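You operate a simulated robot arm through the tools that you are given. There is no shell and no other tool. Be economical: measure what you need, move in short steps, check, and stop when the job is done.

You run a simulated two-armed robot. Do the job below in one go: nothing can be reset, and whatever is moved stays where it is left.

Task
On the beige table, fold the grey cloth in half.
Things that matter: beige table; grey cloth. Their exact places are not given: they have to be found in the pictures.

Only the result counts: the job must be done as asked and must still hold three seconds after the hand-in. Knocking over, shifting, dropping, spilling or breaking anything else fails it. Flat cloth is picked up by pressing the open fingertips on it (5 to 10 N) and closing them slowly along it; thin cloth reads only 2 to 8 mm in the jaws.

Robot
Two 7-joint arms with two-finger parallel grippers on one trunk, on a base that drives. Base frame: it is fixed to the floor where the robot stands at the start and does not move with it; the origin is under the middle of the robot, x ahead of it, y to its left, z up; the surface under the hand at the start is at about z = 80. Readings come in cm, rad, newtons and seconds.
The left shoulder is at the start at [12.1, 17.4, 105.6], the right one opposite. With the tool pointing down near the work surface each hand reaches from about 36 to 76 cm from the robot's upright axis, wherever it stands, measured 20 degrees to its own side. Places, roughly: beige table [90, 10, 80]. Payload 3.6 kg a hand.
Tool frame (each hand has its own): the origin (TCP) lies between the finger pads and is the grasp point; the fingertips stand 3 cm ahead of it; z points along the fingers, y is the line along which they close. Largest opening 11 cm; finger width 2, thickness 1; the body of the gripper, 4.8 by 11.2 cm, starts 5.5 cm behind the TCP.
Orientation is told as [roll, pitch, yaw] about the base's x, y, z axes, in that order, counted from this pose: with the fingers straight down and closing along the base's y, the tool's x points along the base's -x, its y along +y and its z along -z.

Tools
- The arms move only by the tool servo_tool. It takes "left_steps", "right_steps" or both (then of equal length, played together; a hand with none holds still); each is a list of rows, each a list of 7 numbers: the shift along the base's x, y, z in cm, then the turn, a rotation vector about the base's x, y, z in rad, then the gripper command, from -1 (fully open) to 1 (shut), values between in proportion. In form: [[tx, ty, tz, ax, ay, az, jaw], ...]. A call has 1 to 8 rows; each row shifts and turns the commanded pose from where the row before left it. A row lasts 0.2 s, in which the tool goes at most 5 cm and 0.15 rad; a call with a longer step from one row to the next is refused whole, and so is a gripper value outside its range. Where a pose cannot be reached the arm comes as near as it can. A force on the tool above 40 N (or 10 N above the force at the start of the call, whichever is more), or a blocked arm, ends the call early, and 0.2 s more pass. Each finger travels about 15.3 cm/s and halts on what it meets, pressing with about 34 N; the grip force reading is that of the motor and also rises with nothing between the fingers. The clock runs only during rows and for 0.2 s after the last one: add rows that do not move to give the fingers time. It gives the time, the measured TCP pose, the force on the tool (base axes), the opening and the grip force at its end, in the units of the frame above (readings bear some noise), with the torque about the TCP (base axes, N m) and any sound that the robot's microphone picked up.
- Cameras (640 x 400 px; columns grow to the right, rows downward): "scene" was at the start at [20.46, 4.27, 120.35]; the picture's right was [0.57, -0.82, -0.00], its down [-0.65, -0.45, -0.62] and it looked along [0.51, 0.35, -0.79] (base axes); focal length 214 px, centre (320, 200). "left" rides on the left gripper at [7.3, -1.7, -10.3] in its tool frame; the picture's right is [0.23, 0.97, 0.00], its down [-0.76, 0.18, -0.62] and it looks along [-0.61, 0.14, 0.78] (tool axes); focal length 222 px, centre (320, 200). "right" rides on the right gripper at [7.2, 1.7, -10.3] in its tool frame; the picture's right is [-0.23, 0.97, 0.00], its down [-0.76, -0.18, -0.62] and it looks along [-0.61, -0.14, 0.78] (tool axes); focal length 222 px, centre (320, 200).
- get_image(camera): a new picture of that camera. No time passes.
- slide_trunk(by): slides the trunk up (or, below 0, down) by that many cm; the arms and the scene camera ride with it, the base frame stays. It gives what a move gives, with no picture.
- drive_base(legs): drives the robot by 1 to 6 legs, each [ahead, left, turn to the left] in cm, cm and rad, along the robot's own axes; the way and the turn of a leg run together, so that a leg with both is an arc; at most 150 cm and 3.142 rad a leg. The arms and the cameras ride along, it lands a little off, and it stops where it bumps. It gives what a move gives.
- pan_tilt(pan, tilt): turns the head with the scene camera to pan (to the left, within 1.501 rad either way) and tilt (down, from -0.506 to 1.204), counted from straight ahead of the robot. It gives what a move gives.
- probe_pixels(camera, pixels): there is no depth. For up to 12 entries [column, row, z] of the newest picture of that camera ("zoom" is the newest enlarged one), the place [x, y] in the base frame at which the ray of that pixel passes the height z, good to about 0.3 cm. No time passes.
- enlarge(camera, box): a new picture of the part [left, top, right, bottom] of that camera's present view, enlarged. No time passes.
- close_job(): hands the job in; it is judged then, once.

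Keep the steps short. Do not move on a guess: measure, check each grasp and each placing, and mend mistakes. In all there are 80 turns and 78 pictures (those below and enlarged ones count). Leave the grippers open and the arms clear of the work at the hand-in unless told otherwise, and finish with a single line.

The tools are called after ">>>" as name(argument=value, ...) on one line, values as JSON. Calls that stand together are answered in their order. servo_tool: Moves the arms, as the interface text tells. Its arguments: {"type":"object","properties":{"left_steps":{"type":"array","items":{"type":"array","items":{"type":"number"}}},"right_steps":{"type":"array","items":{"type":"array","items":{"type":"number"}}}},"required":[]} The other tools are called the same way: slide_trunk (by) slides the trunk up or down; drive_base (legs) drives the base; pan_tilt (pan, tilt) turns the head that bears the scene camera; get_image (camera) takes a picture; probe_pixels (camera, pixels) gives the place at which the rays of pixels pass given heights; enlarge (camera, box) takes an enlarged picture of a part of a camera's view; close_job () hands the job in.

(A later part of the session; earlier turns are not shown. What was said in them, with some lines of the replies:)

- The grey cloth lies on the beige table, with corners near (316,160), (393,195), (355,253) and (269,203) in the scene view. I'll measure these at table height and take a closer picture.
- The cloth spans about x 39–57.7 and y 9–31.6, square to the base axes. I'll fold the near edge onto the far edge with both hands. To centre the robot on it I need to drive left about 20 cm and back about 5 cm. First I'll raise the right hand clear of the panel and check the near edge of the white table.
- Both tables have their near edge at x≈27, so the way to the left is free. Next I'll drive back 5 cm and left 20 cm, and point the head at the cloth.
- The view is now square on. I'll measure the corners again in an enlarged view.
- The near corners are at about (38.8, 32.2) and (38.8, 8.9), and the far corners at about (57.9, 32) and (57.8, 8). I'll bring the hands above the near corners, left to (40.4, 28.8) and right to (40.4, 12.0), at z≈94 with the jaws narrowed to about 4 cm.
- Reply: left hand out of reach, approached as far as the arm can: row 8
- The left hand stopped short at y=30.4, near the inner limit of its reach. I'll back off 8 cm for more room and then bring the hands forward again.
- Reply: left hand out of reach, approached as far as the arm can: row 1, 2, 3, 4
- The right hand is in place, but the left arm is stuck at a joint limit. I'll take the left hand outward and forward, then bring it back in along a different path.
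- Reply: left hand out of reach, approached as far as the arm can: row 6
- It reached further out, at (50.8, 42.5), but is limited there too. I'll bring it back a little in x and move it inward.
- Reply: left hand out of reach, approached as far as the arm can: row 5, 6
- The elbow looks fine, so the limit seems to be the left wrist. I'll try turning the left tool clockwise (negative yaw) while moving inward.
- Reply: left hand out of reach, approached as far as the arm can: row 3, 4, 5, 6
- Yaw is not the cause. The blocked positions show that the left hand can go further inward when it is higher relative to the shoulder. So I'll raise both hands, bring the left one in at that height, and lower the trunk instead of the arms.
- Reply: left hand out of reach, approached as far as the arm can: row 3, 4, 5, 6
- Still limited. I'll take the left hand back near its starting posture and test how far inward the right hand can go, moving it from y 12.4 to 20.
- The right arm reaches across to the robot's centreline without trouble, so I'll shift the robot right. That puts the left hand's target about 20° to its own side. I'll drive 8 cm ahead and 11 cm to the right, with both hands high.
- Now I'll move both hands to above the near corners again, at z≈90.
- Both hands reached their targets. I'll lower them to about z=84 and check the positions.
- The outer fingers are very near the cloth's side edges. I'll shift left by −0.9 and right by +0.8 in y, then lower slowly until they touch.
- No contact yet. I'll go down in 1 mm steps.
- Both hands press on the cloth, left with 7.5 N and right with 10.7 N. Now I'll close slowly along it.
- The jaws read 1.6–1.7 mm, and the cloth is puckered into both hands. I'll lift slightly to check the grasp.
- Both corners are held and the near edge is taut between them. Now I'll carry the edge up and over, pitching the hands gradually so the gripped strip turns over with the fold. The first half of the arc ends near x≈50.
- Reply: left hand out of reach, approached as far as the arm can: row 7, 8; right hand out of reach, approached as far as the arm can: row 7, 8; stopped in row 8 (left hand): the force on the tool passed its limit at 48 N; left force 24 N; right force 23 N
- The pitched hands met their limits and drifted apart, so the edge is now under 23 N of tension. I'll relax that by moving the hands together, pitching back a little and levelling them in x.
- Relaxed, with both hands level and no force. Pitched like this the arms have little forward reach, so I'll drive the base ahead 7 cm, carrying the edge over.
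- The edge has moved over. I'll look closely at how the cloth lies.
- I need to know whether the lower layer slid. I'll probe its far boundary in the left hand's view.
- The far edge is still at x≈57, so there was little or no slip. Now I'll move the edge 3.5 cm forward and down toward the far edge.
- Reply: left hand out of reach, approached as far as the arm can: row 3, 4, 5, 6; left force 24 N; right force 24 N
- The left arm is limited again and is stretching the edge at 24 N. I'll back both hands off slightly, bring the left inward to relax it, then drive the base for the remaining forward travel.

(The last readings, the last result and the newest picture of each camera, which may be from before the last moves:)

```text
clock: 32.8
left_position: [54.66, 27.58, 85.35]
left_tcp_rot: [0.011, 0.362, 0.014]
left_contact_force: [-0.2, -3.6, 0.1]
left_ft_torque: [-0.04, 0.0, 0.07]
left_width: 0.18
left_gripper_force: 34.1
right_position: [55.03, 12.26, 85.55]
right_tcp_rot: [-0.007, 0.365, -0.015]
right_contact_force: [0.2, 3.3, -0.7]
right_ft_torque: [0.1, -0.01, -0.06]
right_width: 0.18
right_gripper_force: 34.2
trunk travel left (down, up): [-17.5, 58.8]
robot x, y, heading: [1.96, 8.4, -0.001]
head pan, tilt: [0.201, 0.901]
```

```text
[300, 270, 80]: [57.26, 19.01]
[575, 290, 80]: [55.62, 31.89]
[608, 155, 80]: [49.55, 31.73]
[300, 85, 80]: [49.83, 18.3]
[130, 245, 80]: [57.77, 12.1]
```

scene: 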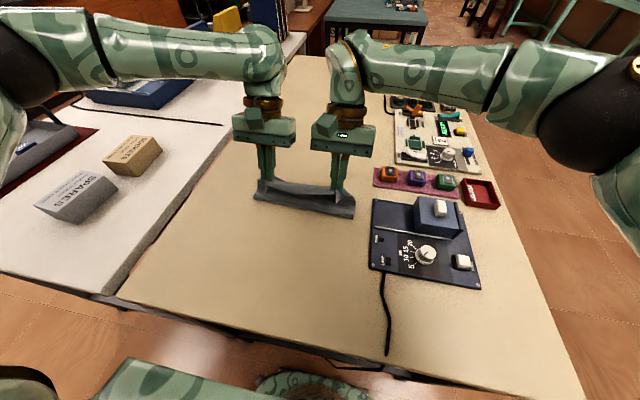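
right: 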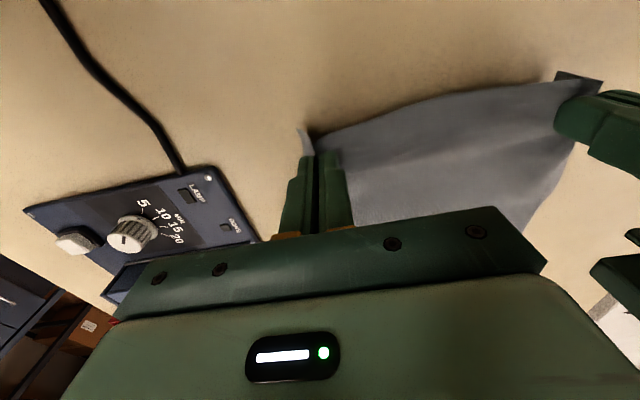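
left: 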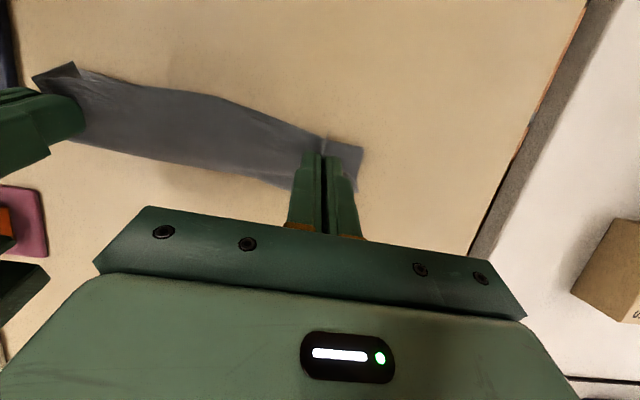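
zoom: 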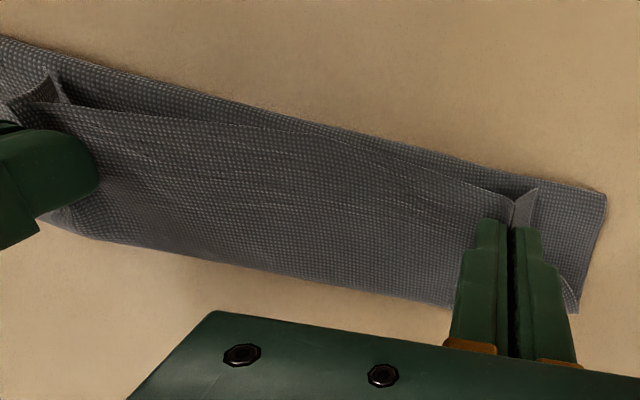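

Reading the pictures together, the far edge has stayed at x≈57.7, but the carried layer is slack. It makes a small S: crease at about 51, loop at 57.7, back to the grip at 53.7. My arc was too low. I'll lift higher and go back to x≈49 with the hands vertical, so the curtain straightens, then repeat with a higher arc.

>>> servo_tool(left_steps=[[-0.6, -0.05, 1.3, 0, -0.07, 0, 1], [-1, -0.05, 1.4, 0, -0.07, 0, 1], [-1.3, 0, 1.4, 0, -0.07, 0, 1], [-1.4, 0, 1.4, 0, -0.07, 0, 1], [-1.4, 0, 1.1, 0, -0.08, 0, 1]], right_steps=[[-0.9, 0.05, 1.2, 0, -0.07, 0, 1], [-1, 0.05, 1.4, 0, -0.07, 0, 1], [-1.3, 0, 1.4, 0, -0.07, 0, 1], [-1.4, 0, 1.4, 0, -0.07, 0, 1], [-1.4, 0, 1.0, 0, -0.08, 0, 1]])

>>> enlarge(camera="scene", box=[220, 120, 396, 230])

>>> enlarge(camera="left", box=[0, 0, 480, 300])

```text
clock: 34.0
left_position: [48.94, 27.31, 92.19]
left_tcp_rot: [0.005, 0.0, 0.011]
left_contact_force: [-0.6, -0.8, 0.5]
left_ft_torque: [-0.01, -0.01, -0.01]
left_width: 0.17
left_gripper_force: 33.5
right_position: [48.8, 12.41, 91.95]
right_tcp_rot: [0.001, 0.003, -0.014]
right_contact_force: [0.1, 0.0, 0.9]
right_ft_torque: [0.03, -0.02, 0.02]
right_width: 0.18
right_gripper_force: 34.2
trunk travel left (down, up): [-17.5, 58.8]
robot x, y, heading: [2.14, 8.23, -0.006]
head pan, tilt: [0.201, 0.901]
```

```text
3.64 times, centred on (308, 175) of scene
```

zoom: 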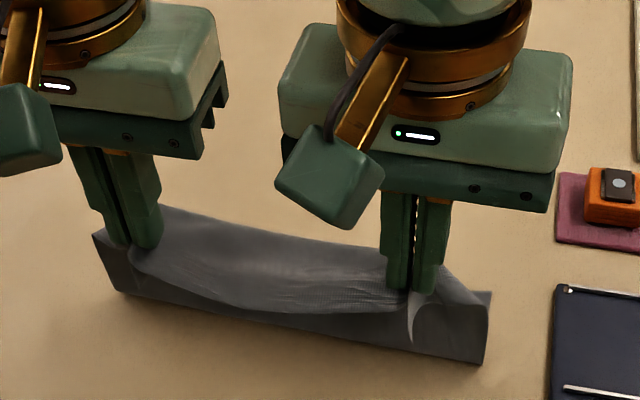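

```text
1.33 times, centred on (240, 150) of left
```

zoom: 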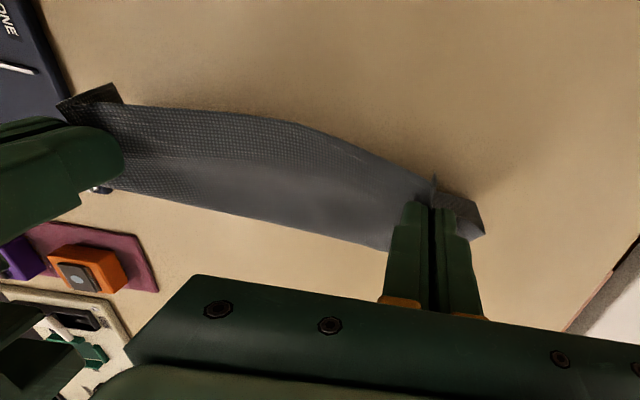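

I'll measure the ground line and the far edge again from both cameras.

>>> probe_pixels(camera="zoom", pixels=[[250, 217, 80], [390, 250, 80], [150, 193, 80], [485, 235, 80]])

>>> get_image(camera="scene")

>>> probe_pixels(camera="scene", pixels=[[254.3, 200.2, 80], [351.9, 219.7, 80], [268, 178, 80], [312, 184, 80], [355, 200, 80]])

```text
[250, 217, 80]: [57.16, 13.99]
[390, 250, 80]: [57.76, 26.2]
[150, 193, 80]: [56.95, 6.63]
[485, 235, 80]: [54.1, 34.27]
```

```text
47 pictures are left
```

scene: 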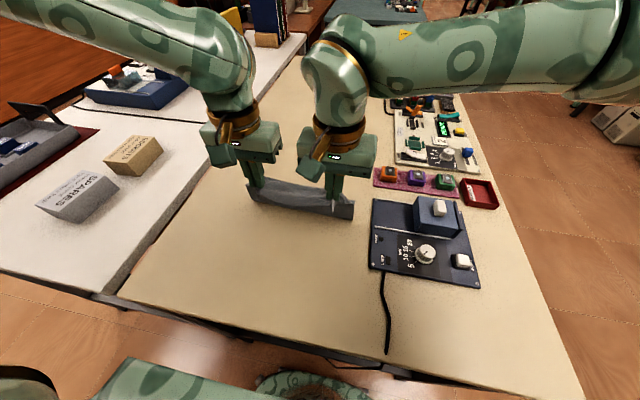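

```text
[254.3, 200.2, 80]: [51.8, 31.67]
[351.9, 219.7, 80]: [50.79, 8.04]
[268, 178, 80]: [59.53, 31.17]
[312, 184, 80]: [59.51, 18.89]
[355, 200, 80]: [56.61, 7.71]
```

The far edge is still anchored at x≈57.5. The carried half rises off the table at about x≈51. The plan is to swing the edge forward high and slightly past the target, so the curtain leans forward and the loop bulges backward, then lower it and bring it back onto the far edge. First I'll drive 4 cm ahead.

>>> drive_base(legs=[[4, 0, 0]])

>>> servo_tool(left_steps=[[0.8, 0, 0, 0, 0, 0, 1], [0.8, 0, 0, 0, 0, 0, 1], [0.8, 0, 0, 0, 0, 0, 1], [0.8, 0, -0.3, 0, 0, 0, 1]], right_steps=[[0.8, 0, 0, 0, 0, 0, 1], [0.8, 0, 0, 0, 0, 0, 1], [0.8, 0, 0, 0, 0, 0, 1], [0.8, 0, -0.3, 0, 0, 0, 1]])

```text
clock: 34.8
left_position: [49.42, 27.32, 92.12]
left_tcp_rot: [0.002, 0.001, 0.011]
left_contact_force: [0.4, -0.1, 0.0]
left_ft_torque: [-0.01, 0.0, -0.03]
left_width: 0.16
left_gripper_force: 33.7
right_position: [49.28, 12.4, 91.91]
right_tcp_rot: [-0.001, 0.006, -0.014]
right_contact_force: [0.0, 0.1, -0.2]
right_ft_torque: [0.0, -0.03, 0.01]
right_width: 0.17
right_gripper_force: 33.5
trunk travel left (down, up): [-17.5, 58.8]
robot x, y, heading: [1.97, 8.26, -0.0]
head pan, tilt: [0.201, 0.901]
stopped in leg 1: the robot was blocked; the commanded pose is now the measured one
```

```text
clock: 35.8
left_position: [52.69, 27.27, 91.73]
left_tcp_rot: [0.001, 0.002, 0.014]
left_contact_force: [-0.5, 0.1, -0.3]
left_ft_torque: [0.0, 0.01, 0.04]
left_width: 0.15
left_gripper_force: 34.1
right_position: [52.66, 12.45, 91.54]
right_tcp_rot: [-0.001, 0.004, -0.015]
right_contact_force: [-0.5, -0.5, -0.3]
right_ft_torque: [0.04, 0.02, -0.01]
right_width: 0.15
right_gripper_force: 34.0
trunk travel left (down, up): [-17.5, 58.8]
robot x, y, heading: [2.09, 8.21, -0.004]
head pan, tilt: [0.201, 0.901]
```

The base met something at x≈2, so I won't drive forward again. The arms are free with the hands vertical, so I'll carry on forward with the arms, high, to x≈58.

>>> servo_tool(left_steps=[[0.9, 0, 0, 0, 0, 0, 1], [0.9, 0, -0.2, 0, 0, 0, 1], [0.9, 0, -0.3, 0, 0, 0, 1], [0.9, 0, -0.4, 0, 0, 0, 1], [0.9, 0, -0.6, 0, 0, 0, 1], [0.9, 0, -0.7, 0, 0, 0, 1]], right_steps=[[0.9, 0, 0, 0, 0, 0, 1], [0.9, 0, -0.2, 0, 0, 0, 1], [0.9, 0, -0.3, 0, 0, 0, 1], [0.9, 0, -0.4, 0, 0, 0, 1], [0.9, 0, -0.5, 0, 0, 0, 1], [0.9, 0, -0.5, 0, 0, 0, 1]])

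>>> get_image(camera="scene")

>>> enlarge(camera="left", box=[0, 0, 480, 300])

```text
clock: 37.2
left_position: [57.95, 27.27, 89.46]
left_tcp_rot: [0.002, 0.002, 0.013]
left_contact_force: [0.2, -0.1, -0.3]
left_ft_torque: [0.03, -0.01, 0.0]
left_width: 0.16
left_gripper_force: 34.4
right_position: [57.92, 12.44, 89.67]
right_tcp_rot: [-0.001, 0.003, -0.015]
right_contact_force: [0.0, -0.5, 0.4]
right_ft_torque: [0.03, 0.0, 0.01]
right_width: 0.16
right_gripper_force: 34.8
trunk travel left (down, up): [-17.5, 58.8]
robot x, y, heading: [2.23, 8.51, 0.001]
head pan, tilt: [0.201, 0.901]
```

```text
46 pictures are left
```

scene: 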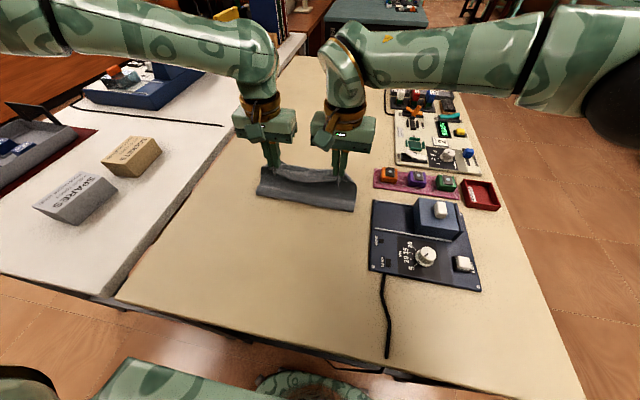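

```text
1.33 times, centred on (240, 150) of left
```

zoom: 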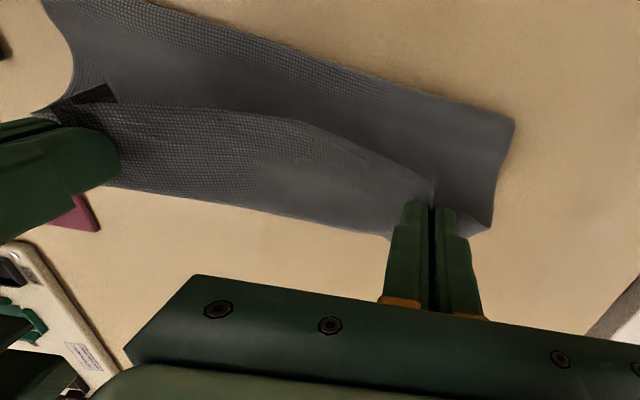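

The lower boundary in the left view moved along with the hand, so it is the droop at the grip and not the far edge. I need a true view of the far edge, so I'll enlarge the scene and right-hand views.

>>> enlarge(camera="scene", box=[240, 140, 368, 220])

>>> get_image(camera="right")

>>> probe_pixels(camera="scene", pixels=[[258, 195, 80], [355, 210, 80], [263, 165, 80], [305, 204, 80], [371, 265, 80]])

```text
5.00 times, centred on (304, 180) of scene
```

zoom: 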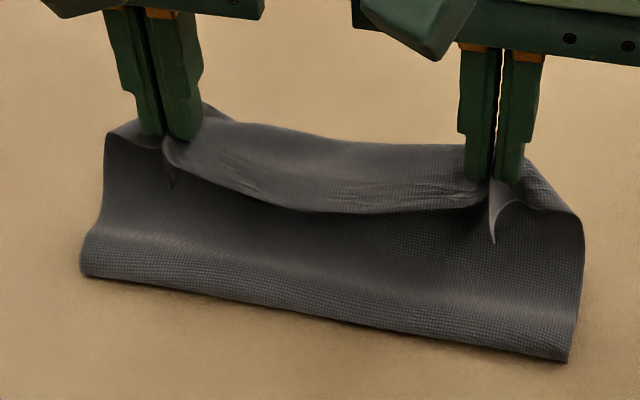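

```text
43 pictures are left
```

right: 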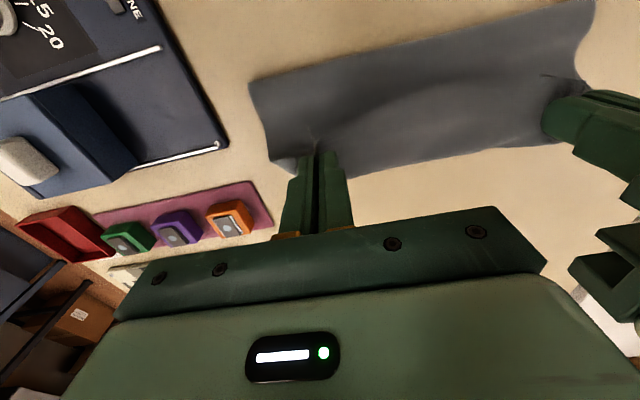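

```text
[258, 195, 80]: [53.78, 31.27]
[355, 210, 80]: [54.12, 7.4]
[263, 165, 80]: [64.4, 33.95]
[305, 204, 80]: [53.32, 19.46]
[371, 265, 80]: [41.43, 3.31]
```

I can't tell yet whether the ground line at x≈53.5 is the crease or a free edge. I'll raise the hands 6 cm to reveal the lower layer.

>>> servo_tool(left_steps=[[0, 0, 1.5, 0, 0, 0, 1], [0, 0, 1.5, 0, 0, 0, 1], [0, 0, 1.5, 0, 0, 0, 1], [0, 0, 1.5, 0, 0, 0, 1]], right_steps=[[0, 0, 1.5, 0, 0, 0, 1], [0, 0, 1.5, 0, 0, 0, 1], [0, 0, 1.5, 0, 0, 0, 1], [0, 0, 1.5, 0, 0, 0, 1]])

>>> enlarge(camera="scene", box=[232, 120, 376, 210])

>>> get_image(camera="left")

```text
clock: 38.2
left_position: [57.92, 27.21, 95.61]
left_tcp_rot: [0.003, 0.001, 0.014]
left_contact_force: [-0.2, -0.1, 0.1]
left_ft_torque: [0.04, -0.01, -0.01]
left_width: 0.17
left_gripper_force: 33.6
right_position: [57.9, 12.53, 95.94]
right_tcp_rot: [0.0, 0.003, -0.014]
right_contact_force: [-0.5, -0.6, -0.4]
right_ft_torque: [0.03, 0.01, -0.01]
right_width: 0.15
right_gripper_force: 34.0
trunk travel left (down, up): [-17.5, 58.8]
robot x, y, heading: [1.95, 7.89, -0.005]
head pan, tilt: [0.201, 0.901]
```

```text
4.44 times, centred on (304, 165) of scene
```

zoom: 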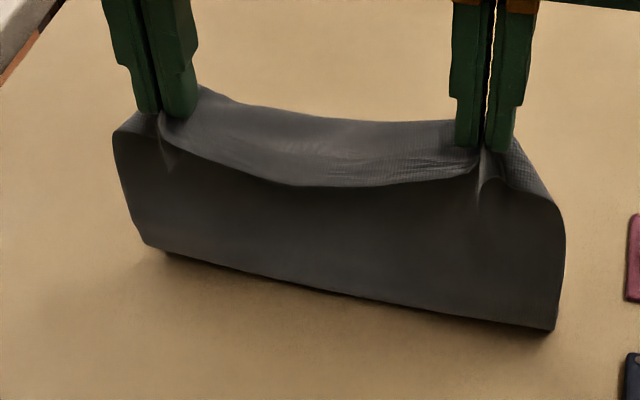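

```text
41 pictures are left
```

left: 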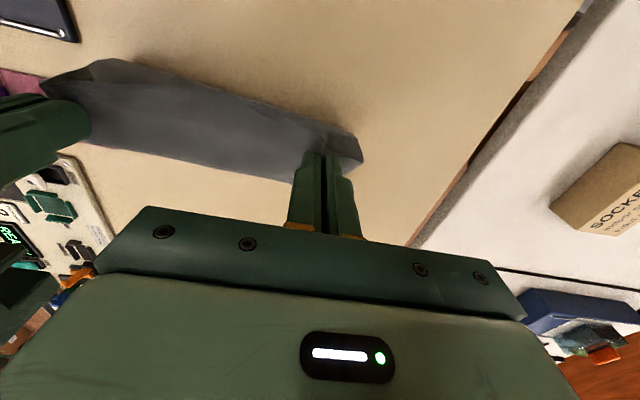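

Now it is clear. The whole cloth hangs from the hands, and its far edge trails free on the near side. The body leaves the grips toward +x, which suits a fold the other way:
- touch the free edge down on the near side
- lay the lower half going forward
- bring the gripped edge back over the free edge

First I'll move back to x≈48 to gain room, still high.

>>> servo_tool(left_steps=[[0, 0, 1.5, 0, 0, 0, 1], [-1.5, 0, 0.5, 0, 0, 0, 1], [-1.5, 0, 0, 0, 0, 0, 1], [-1.5, 0, 0, 0, 0, 0, 1], [-1.5, 0, 0, 0, 0, 0, 1], [-1.5, 0, 0, 0, 0, 0, 1], [-1.5, 0, 0, 0, 0, 0, 1], [-1, 0, 0, 0, 0, 0, 1]], right_steps=[[0, 0, 1.5, 0, 0, 0, 1], [-1.5, 0, 0.2, 0, 0, 0, 1], [-1.5, 0, 0, 0, 0, 0, 1], [-1.5, 0, 0, 0, 0, 0, 1], [-1.5, 0, 0, 0, 0, 0, 1], [-1.5, 0, 0, 0, 0, 0, 1], [-1.5, 0, 0, 0, 0, 0, 1], [-1, 0, 0, 0, 0, 0, 1]])

>>> get_image(camera="scene")

```text
clock: 40.0
left_position: [47.81, 27.46, 97.46]
left_tcp_rot: [0.001, 0.001, 0.013]
left_contact_force: [1.1, 0.8, -0.3]
left_ft_torque: [0.0, 0.02, 0.01]
left_width: 0.16
left_gripper_force: 33.9
right_position: [47.93, 12.38, 97.46]
right_tcp_rot: [0.0, 0.005, -0.014]
right_contact_force: [0.8, 0.7, -0.5]
right_ft_torque: [-0.01, 0.01, 0.01]
right_width: 0.14
right_gripper_force: 33.9
trunk travel left (down, up): [-17.5, 58.8]
robot x, y, heading: [2.22, 8.27, -0.006]
head pan, tilt: [0.201, 0.901]
```

```text
40 pictures are left
```

scene: 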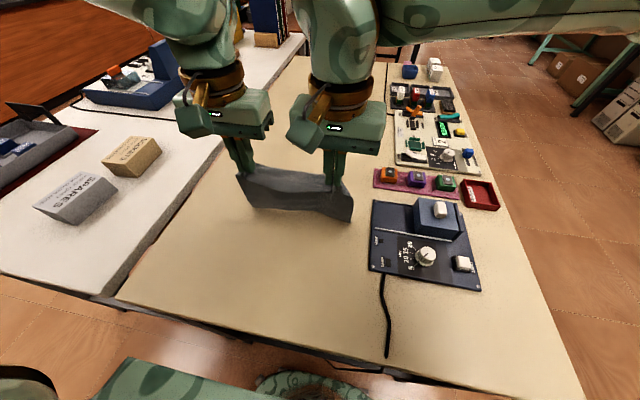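

The cloth hangs nearly straight with its lower edge around x≈50. I'll lower until that edge touches, then move forward and down so the lower part lays out forward.

>>> servo_tool(left_steps=[[0, 0, -1, 0, 0, 0, 1], [0.3, 0, -1, 0, 0, 0, 1], [0.8, 0, -1, 0, 0, 0, 1], [1, 0, -1, 0, 0, 0, 1], [1.2, 0, -0.8, 0, 0, 0, 1], [1.2, 0, -0.8, 0, 0, 0, 1], [1.2, 0, -0.8, 0, 0, 0, 1], [1.2, 0, -0.8, 0, 0, 0, 1]], right_steps=[[0, 0, -1, 0, 0, 0, 1], [0.3, 0, -1, 0, 0, 0, 1], [0.8, 0, -1, 0, 0, 0, 1], [1, 0, -1, 0, 0, 0, 1], [1.2, 0, -0.8, 0, 0, 0, 1], [1.2, 0, -0.8, 0, 0, 0, 1], [1.2, 0, -0.8, 0, 0, 0, 1], [1.2, 0, -0.8, 0, 0, 0, 1]])

>>> enlarge(camera="scene", box=[232, 130, 376, 220])

>>> probe_pixels(camera="zoom", pixels=[[100, 320, 80], [540, 380, 80]])

```text
clock: 41.8
left_position: [54.81, 27.17, 90.31]
left_tcp_rot: [0.002, 0.003, 0.012]
left_contact_force: [0.8, -0.1, -0.5]
left_ft_torque: [0.01, 0.02, 0.01]
left_width: 0.21
left_gripper_force: 33.6
right_position: [54.87, 12.44, 90.3]
right_tcp_rot: [0.001, 0.002, -0.014]
right_contact_force: [0.1, 0.3, -0.3]
right_ft_torque: [-0.03, -0.02, -0.02]
right_width: 0.15
right_gripper_force: 34.3
trunk travel left (down, up): [-17.5, 58.8]
robot x, y, heading: [2.37, 8.3, -0.001]
head pan, tilt: [0.201, 0.901]
```

```text
4.44 times, centred on (304, 175) of scene
```

zoom: 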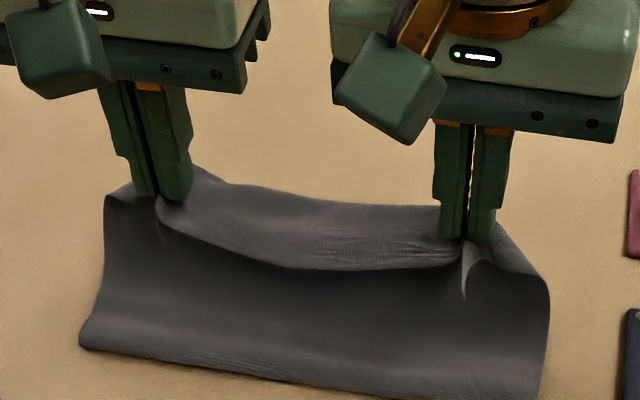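

```text
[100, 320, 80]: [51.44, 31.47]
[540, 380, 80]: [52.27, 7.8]
```

The free edge rests at about x≈50.5–51.5. I'll lay more down by going forward and down to TCP (58, 87), then check.

>>> servo_tool(left_steps=[[0.8, 0, -0.6, 0, 0, 0, 1], [0.8, 0, -0.6, 0, 0, 0, 1], [0.8, 0, -0.8, 0, 0, 0, 1], [0.6, 0, -0.8, 0, 0, 0, 1], [0, 0, -0.8, 0, 0, 0, 1]], right_steps=[[0.8, 0, -0.6, 0, 0, 0, 1], [0.8, 0, -0.6, 0, 0, 0, 1], [0.8, 0, -0.8, 0, 0, 0, 1], [0.6, 0, -0.8, 0, 0, 0, 1], [0, 0, -0.8, 0, 0, 0, 1]])

>>> get_image(camera="left")

>>> enlarge(camera="scene", box=[232, 130, 376, 220])

```text
clock: 43.0
left_position: [57.77, 27.35, 86.81]
left_tcp_rot: [0.002, 0.001, 0.012]
left_contact_force: [-0.1, 0.2, 0.3]
left_ft_torque: [-0.03, -0.04, 0.01]
left_width: 0.2
left_gripper_force: 34.0
right_position: [57.92, 12.49, 86.42]
right_tcp_rot: [0.0, 0.003, -0.014]
right_contact_force: [-0.1, -0.1, -0.4]
right_ft_torque: [0.02, 0.0, -0.04]
right_width: 0.17
right_gripper_force: 34.1
trunk travel left (down, up): [-17.5, 58.8]
robot x, y, heading: [2.09, 8.32, -0.007]
head pan, tilt: [0.201, 0.901]
```

```text
38 pictures are left
```

left: 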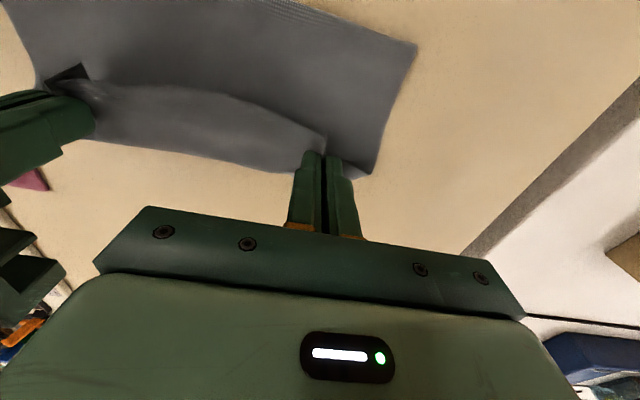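

```text
4.44 times, centred on (304, 175) of scene
```

zoom: 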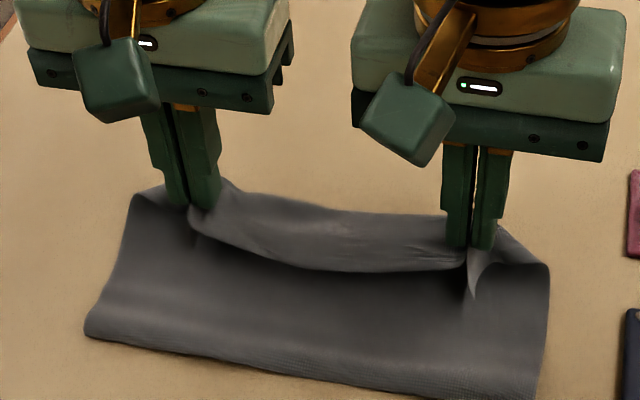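

Good: the lower half now lies forward of the free edge. I'll get the whole free edge in view and measure it.

>>> enlarge(camera="scene", box=[232, 145, 376, 235])

>>> probe_pixels(camera="zoom", pixels=[[85, 270, 80], [200, 285, 80], [330, 312, 80], [440, 330, 80], [535, 335, 80]])

```text
4.44 times, centred on (304, 190) of scene
```

zoom: 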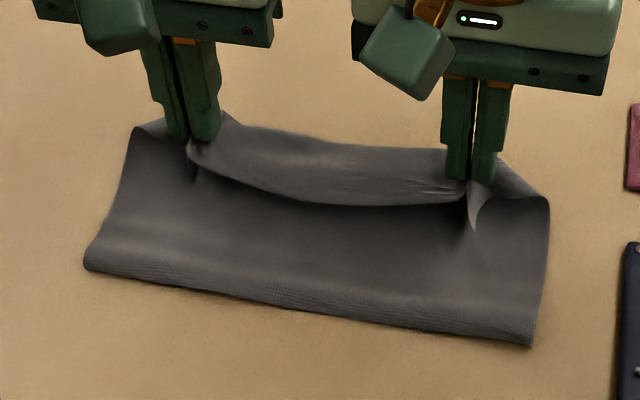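

```text
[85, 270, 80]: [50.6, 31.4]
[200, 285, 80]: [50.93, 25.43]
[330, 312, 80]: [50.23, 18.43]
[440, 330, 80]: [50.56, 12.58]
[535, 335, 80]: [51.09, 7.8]
```

The free edge is straight at x≈50.5, y 7.8–31.4. Now I'll bring the gripped edge back over it, to TCP x≈52 and nearly down.

>>> servo_tool(left_steps=[[-0.7, 0, -0.2, 0, 0, 0, 1], [-0.7, 0, -0.2, 0, 0, 0, 1], [-0.7, 0, -0.3, 0, 0, 0, 1], [-0.7, 0, -0.4, 0, 0, 0, 1], [-0.7, 0, -0.4, 0, 0, 0, 1], [-0.7, 0, -0.4, 0, 0, 0, 1], [-0.7, 0, -0.4, 0, 0, 0, 1], [-0.7, 0, -0.4, 0, 0, 0, 1]], right_steps=[[-0.7, 0, -0.2, 0, 0, 0, 1], [-0.7, 0, -0.2, 0, 0, 0, 1], [-0.7, 0, -0.3, 0, 0, 0, 1], [-0.7, 0, -0.4, 0, 0, 0, 1], [-0.7, 0, -0.4, 0, 0, 0, 1], [-0.7, 0, -0.4, 0, 0, 0, 1], [-0.7, 0, -0.4, 0, 0, 0, 1], [-0.7, 0, -0.2, 0, 0, 0, 1]])

>>> enlarge(camera="scene", box=[232, 145, 376, 235])

>>> get_image(camera="left")

>>> get_image(camera="right")

```text
clock: 44.8
left_position: [52.24, 27.48, 84.07]
left_tcp_rot: [0.002, 0.002, 0.013]
left_contact_force: [0.3, -0.6, 0.6]
left_ft_torque: [-0.03, 0.01, 0.0]
left_width: 0.18
left_gripper_force: 33.6
right_position: [52.19, 12.39, 84.12]
right_tcp_rot: [0.001, 0.003, -0.015]
right_contact_force: [0.2, -0.1, -0.1]
right_ft_torque: [0.01, -0.01, 0.0]
right_width: 0.19
right_gripper_force: 33.9
trunk travel left (down, up): [-17.5, 58.8]
robot x, y, heading: [2.2, 8.31, 0.001]
head pan, tilt: [0.201, 0.901]
```

```text
4.44 times, centred on (304, 190) of scene
```

zoom: 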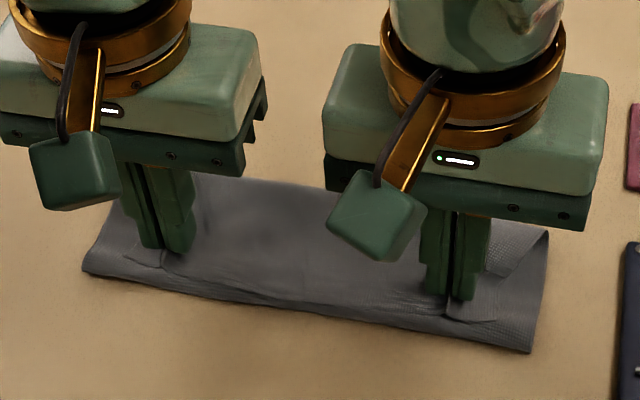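

```text
34 pictures are left
```

left: 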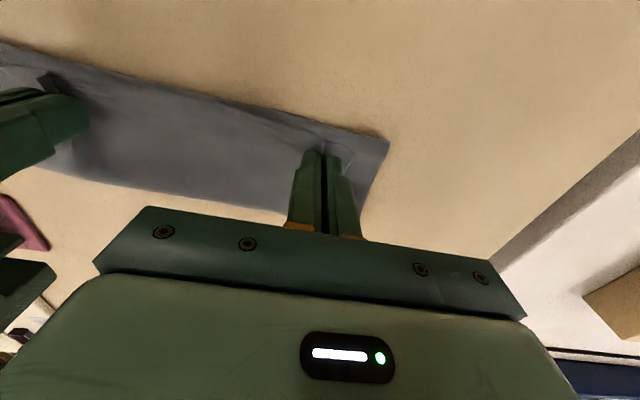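

```text
33 pictures are left
```

right: 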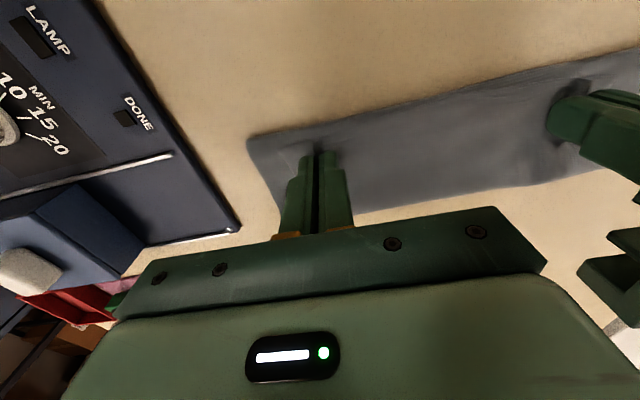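

Very good: the folded edge sits just inside the free edge, about 0.5 cm short. I'll nudge −0.5 in x, lower 0.6 and then open slowly.

>>> servo_tool(left_steps=[[-0.3, 0, -0.2, 0, 0, 0, 1], [-0.2, 0, -0.2, 0, 0, 0, 1], [0, 0, -0.2, 0, 0, 0, 1], [0, 0, 0, 0, 0, 0, 0.9], [0, 0, 0, 0, 0, 0, 0.8], [0, 0, 0, 0, 0, 0, 0.7], [0, 0, 0, 0, 0, 0, 0.6], [0, 0, 0, 0, 0, 0, 0.6]], right_steps=[[-0.3, 0, -0.2, 0, 0, 0, 1], [-0.2, 0, -0.2, 0, 0, 0, 1], [0, 0, -0.2, 0, 0, 0, 1], [0, 0, 0, 0, 0, 0, 0.9], [0, 0, 0, 0, 0, 0, 0.8], [0, 0, 0, 0, 0, 0, 0.7], [0, 0, 0, 0, 0, 0, 0.6], [0, 0, 0, 0, 0, 0, 0.6]])

>>> enlarge(camera="scene", box=[232, 145, 376, 235])

```text
clock: 46.6
left_position: [51.88, 27.3, 83.41]
left_tcp_rot: [0.001, 0.003, 0.013]
left_contact_force: [0.3, 0.4, 0.3]
left_ft_torque: [-0.01, 0.0, -0.02]
left_width: 2.19
left_gripper_force: 0.2
right_position: [51.75, 12.46, 83.6]
right_tcp_rot: [-0.001, 0.005, -0.014]
right_contact_force: [-0.3, -0.6, 1.2]
right_ft_torque: [0.0, 0.01, 0.01]
right_width: 2.2
right_gripper_force: 0.0
trunk travel left (down, up): [-17.5, 58.8]
robot x, y, heading: [2.5, 7.99, -0.0]
head pan, tilt: [0.201, 0.901]
```

```text
4.44 times, centred on (304, 190) of scene
```

zoom: 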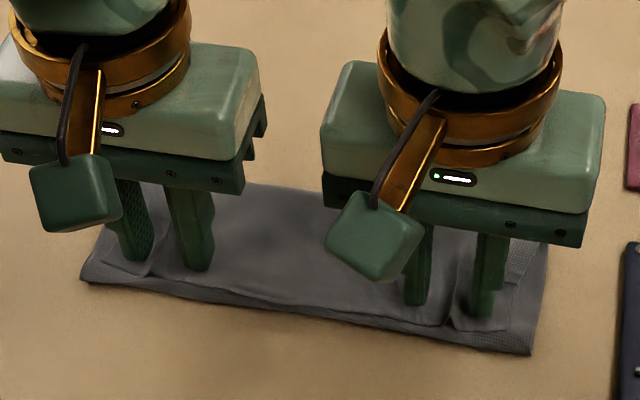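

The cloth is released. I'll raise both hands straight up slowly, then look.

>>> servo_tool(left_steps=[[0, 0, 0.5, 0, 0, 0, 0.6], [0, 0, 1, 0, 0, 0, 0.6], [0, 0, 2, 0, 0, 0, 0.6], [0, 0, 3, 0, 0, 0, 0.6], [0, 2, 3, 0, 0, 0, 0.6], [-2, 3, 3, 0, 0, 0, 0.6], [-3, 3, 1, 0, 0, 0, 0.6]], right_steps=[[0, 0, 0.5, 0, 0, 0, 0.6], [0, 0, 1, 0, 0, 0, 0.6], [0, 0, 2, 0, 0, 0, 0.6], [0, 0, 3, 0, 0, 0, 0.6], [0, -2, 3, 0, 0, 0, 0.6], [0, -3, 3, 0, 0, 0, 0.6], [0, -3, 1, 0, 0, 0, 0.6]])

>>> get_image(camera="scene")

>>> enlarge(camera="scene", box=[232, 145, 376, 235])

```text
clock: 48.2
left_position: [46.87, 35.32, 97.05]
left_tcp_rot: [0.002, 0.002, 0.012]
left_contact_force: [0.2, -0.5, 0.1]
left_ft_torque: [0.02, -0.02, 0.01]
left_width: 2.21
left_gripper_force: 0.0
right_position: [51.69, 4.48, 96.89]
right_tcp_rot: [0.0, 0.003, -0.013]
right_contact_force: [-0.2, 0.1, -0.3]
right_ft_torque: [0.03, -0.01, 0.0]
right_width: 2.22
right_gripper_force: 0.1
trunk travel left (down, up): [-17.5, 58.8]
robot x, y, heading: [2.25, 8.27, -0.004]
head pan, tilt: [0.201, 0.901]
```

```text
31 pictures are left
```

scene: 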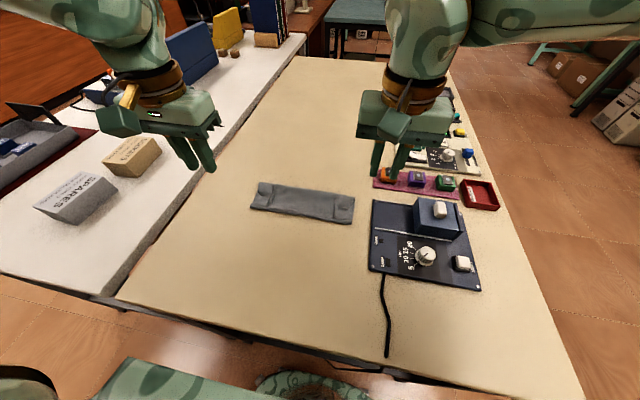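

```text
4.44 times, centred on (304, 190) of scene
```

zoom: 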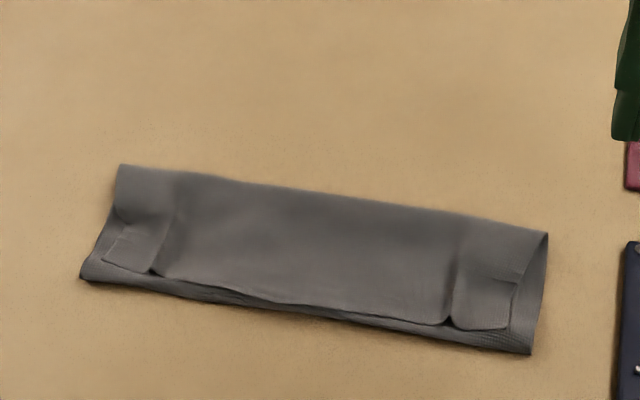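

The cloth is folded in half. The top corners are drawn in a bit by the pinch creases. I'll measure how well it matches.

>>> probe_pixels(camera="zoom", pixels=[[118, 165, 80.5], [545, 235, 80.5], [80, 280, 80], [530, 353, 80], [330, 318, 80], [330, 195, 80.5], [102, 262, 80.5], [152, 273, 80.5], [452, 323, 80.5], [508, 328, 80.5], [270, 300, 80.5], [515, 285, 80.5]])

>>> enlarge(camera="scene", box=[244, 174, 364, 234])

```text
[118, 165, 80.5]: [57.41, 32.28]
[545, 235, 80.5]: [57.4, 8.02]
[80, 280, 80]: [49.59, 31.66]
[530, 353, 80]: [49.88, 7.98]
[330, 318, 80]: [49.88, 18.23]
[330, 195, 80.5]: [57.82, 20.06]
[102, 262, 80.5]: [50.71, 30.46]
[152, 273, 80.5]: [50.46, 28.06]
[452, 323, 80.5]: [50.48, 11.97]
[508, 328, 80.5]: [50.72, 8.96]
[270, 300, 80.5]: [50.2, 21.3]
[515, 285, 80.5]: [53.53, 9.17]
```

```text
5.33 times, centred on (304, 204) of scene
```

zoom: 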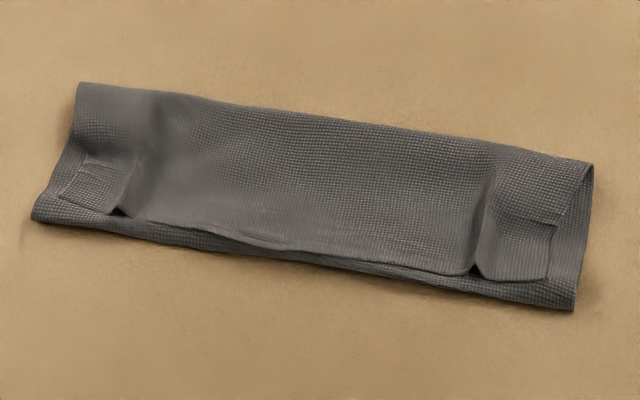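

The fold measures about 7.8 cm deep with its edges within 1 cm of each other, but the crease is still a rounded loop of some height. I'll press the crease gently straight down with the fingertips at x≈56 so it lies flat.

>>> servo_tool(left_steps=[[2.3, -2.1, 0, 0, 0, 0, -0.09], [2.3, -2.1, -1, 0, 0, 0, -0.09], [2.3, -2.1, -2, 0, 0, 0, -0.09], [2.2, -2, -2, 0, 0, 0, -0.09], [0, 0, -3, 0, 0, 0, -0.09], [0, 0, -3, 0, 0, 0, -0.09]], right_steps=[[1.1, 2.1, 0, 0, 0, 0, -0.09], [1.1, 2.1, -1, 0, 0, 0, -0.09], [1.1, 2.1, -2, 0, 0, 0, -0.09], [1, 2.2, -2, 0, 0, 0, -0.09], [0, 0, -3, 0, 0, 0, -0.09], [0, 0, -3, 0, 0, 0, -0.09]])

>>> servo_tool(left_steps=[[0, 0, -0.8, 0, 0, 0, -0.09], [0, 0, -0.8, 0, 0, 0, -0.09], [0, 0, -0.4, 0, 0, 0, -0.09], [0, 0, -0.3, 0, 0, 0, -0.09], [0, 0, -0.2, 0, 0, 0, -0.09]], right_steps=[[0, 0, -0.8, 0, 0, 0, -0.09], [0, 0, -0.8, 0, 0, 0, -0.09], [0, 0, -0.4, 0, 0, 0, -0.09], [0, 0, -0.3, 0, 0, 0, -0.09], [0, 0, -0.2, 0, 0, 0, -0.09]])

>>> enlarge(camera="scene", box=[232, 145, 376, 235])

```text
clock: 49.6
left_position: [56.02, 27.25, 85.74]
left_tcp_rot: [0.002, 0.0, 0.013]
left_contact_force: [-1.1, -0.3, -0.8]
left_ft_torque: [-0.03, -0.01, 0.02]
left_width: 6.02
left_gripper_force: 0.1
right_position: [56.34, 13.04, 85.99]
right_tcp_rot: [0.001, 0.002, -0.015]
right_contact_force: [0.7, 0.0, 0.6]
right_ft_torque: [0.02, 0.01, 0.01]
right_width: 5.99
right_gripper_force: 0.0
trunk travel left (down, up): [-17.5, 58.8]
robot x, y, heading: [2.38, 8.0, -0.007]
head pan, tilt: [0.201, 0.901]
```

```text
clock: 50.8
left_position: [55.86, 26.94, 83.42]
left_tcp_rot: [0.003, 0.002, 0.012]
left_contact_force: [-0.8, 0.7, 0.6]
left_ft_torque: [-0.01, -0.01, 0.0]
left_width: 6.01
left_gripper_force: 0.0
right_position: [55.95, 13.01, 83.53]
right_tcp_rot: [0.001, 0.004, -0.015]
right_contact_force: [-0.4, -0.7, 0.2]
right_ft_torque: [0.01, -0.01, -0.01]
right_width: 6.01
right_gripper_force: 0.1
trunk travel left (down, up): [-17.5, 58.8]
robot x, y, heading: [2.44, 8.67, 0.001]
head pan, tilt: [0.201, 0.901]
```

```text
4.44 times, centred on (304, 190) of scene
```

zoom: 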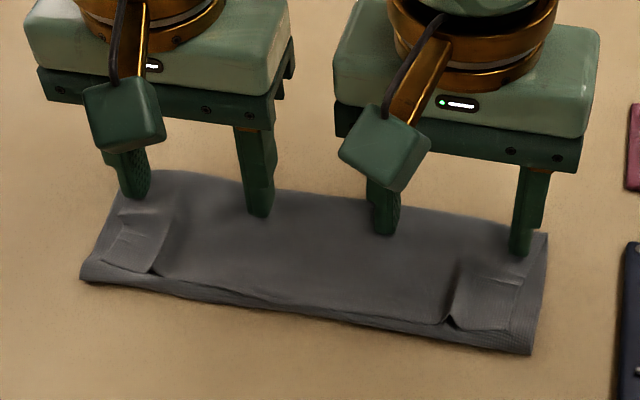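

It is nearly down. I'll lower another 2–3 mm until light contact, hold, then lift straight up and away.

>>> servo_tool(left_steps=[[0, 0, -0.1, 0, 0, 0, -0.09], [0, 0, -0.1, 0, 0, 0, -0.09], [0, 0, -0.05, 0, 0, 0, -0.09], [0, 0, 0, 0, 0, 0, -0.09]], right_steps=[[0, 0, -0.1, 0, 0, 0, -0.09], [0, 0, -0.1, 0, 0, 0, -0.09], [0, 0, -0.1, 0, 0, 0, -0.09], [0, 0, 0, 0, 0, 0, -0.09]])

>>> servo_tool(left_steps=[[0, 0, 0.5, 0, 0, 0, -0.09], [0, 0, 1.5, 0, 0, 0, -0.09], [0, 0, 3, 0, 0, 0, -0.09], [0, 2, 3, 0, 0, 0, -0.09], [-2, 2, 3, 0, 0, 0, -0.09], [-3, 3, 2, 0, 0, 0, -0.09], [-3, 3, 0, 0, 0, 0, -0.09]], right_steps=[[0, 0, 0.5, 0, 0, 0, -0.09], [0, 0, 1.5, 0, 0, 0, -0.09], [0, 0, 3, 0, 0, 0, -0.09], [0, 0, 4, 0, 0, 0, -0.09], [0, -2, 4, 0, 0, 0, -0.09], [-1, -3, 1, 0, 0, 0, -0.09], [-1, -3, 0, 0, 0, 0, -0.09]])

>>> enlarge(camera="scene", box=[232, 145, 376, 235])

```text
clock: 51.8
left_position: [55.89, 26.96, 83.28]
left_tcp_rot: [0.003, 0.001, 0.012]
left_contact_force: [-0.1, -0.3, 0.7]
left_ft_torque: [0.01, 0.01, -0.02]
left_width: 5.97
left_gripper_force: 0.2
right_position: [55.96, 12.89, 83.26]
right_tcp_rot: [0.001, 0.004, -0.014]
right_contact_force: [0.5, -0.2, -0.3]
right_ft_torque: [-0.01, -0.01, -0.02]
right_width: 5.97
right_gripper_force: 0.1
trunk travel left (down, up): [-17.5, 58.8]
robot x, y, heading: [2.3, 8.39, -0.003]
head pan, tilt: [0.201, 0.901]
```

```text
clock: 53.4
left_position: [47.78, 37.02, 96.3]
left_tcp_rot: [0.001, -0.001, 0.013]
left_contact_force: [0.6, -0.4, 0.5]
left_ft_torque: [0.01, -0.02, -0.01]
left_width: 5.98
left_gripper_force: 0.0
right_position: [53.95, 4.87, 97.47]
right_tcp_rot: [0.002, 0.003, -0.015]
right_contact_force: [-1.1, -0.3, 0.1]
right_ft_torque: [0.01, -0.02, 0.02]
right_width: 5.98
right_gripper_force: 0.1
trunk travel left (down, up): [-17.5, 58.8]
robot x, y, heading: [2.02, 8.28, 0.002]
head pan, tilt: [0.201, 0.901]
```

```text
4.44 times, centred on (304, 190) of scene
```

zoom: 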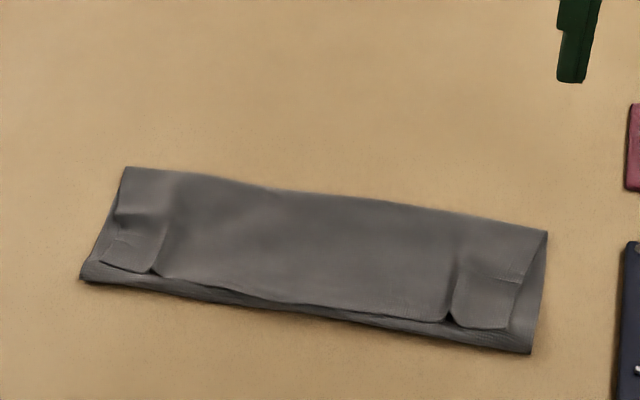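

The fold lies flat, its edges match within about 1–1.5 cm, and the hands are free. I'll open the grippers fully, move the hands further clear, and take a final look.

>>> servo_tool(left_steps=[[-2, 2, 2, 0, 0, 0, -1], [-2, 2, 2, 0, 0, 0, -1], [-2, 2, 2, 0, 0, 0, -1], [0, 0, 0, 0, 0, 0, -1]], right_steps=[[-1, -2, 2, 0, 0, 0, -1], [-1, -2, 2, 0, 0, 0, -1], [-1, -2, 2, 0, 0, 0, -1], [0, 0, 0, 0, 0, 0, -1]])

>>> get_image(camera="scene")

```text
clock: 54.4
left_position: [41.82, 42.84, 102.03]
left_tcp_rot: [0.0, 0.002, 0.012]
left_contact_force: [-0.5, 0.6, -0.3]
left_ft_torque: [-0.02, 0.01, -0.01]
left_width: 10.98
left_gripper_force: 0.1
right_position: [51.11, -1.31, 103.38]
right_tcp_rot: [-0.001, 0.004, -0.014]
right_contact_force: [0.3, 0.6, -0.2]
right_ft_torque: [-0.03, 0.06, 0.02]
right_width: 11.0
right_gripper_force: 0.1
trunk travel left (down, up): [-17.5, 58.8]
robot x, y, heading: [1.92, 8.38, -0.003]
head pan, tilt: [0.201, 0.901]
```

```text
26 pictures are left
```

scene: 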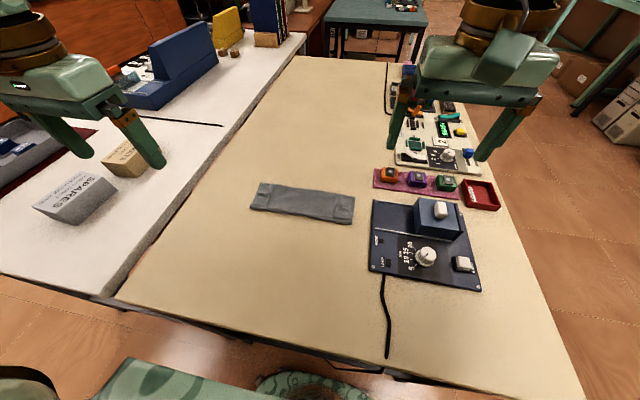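

The cloth lies folded in half on the beige table, nothing else appears to have moved, and the hands are open and clear. I'm handing the job in.

>>> close_job()

```text
The job is handed in.
```

The grey cloth is folded in half on the beige table and handed in; its edges match to about 1 cm, and the top corners are pulled in about 1.5 cm where they were gripped.
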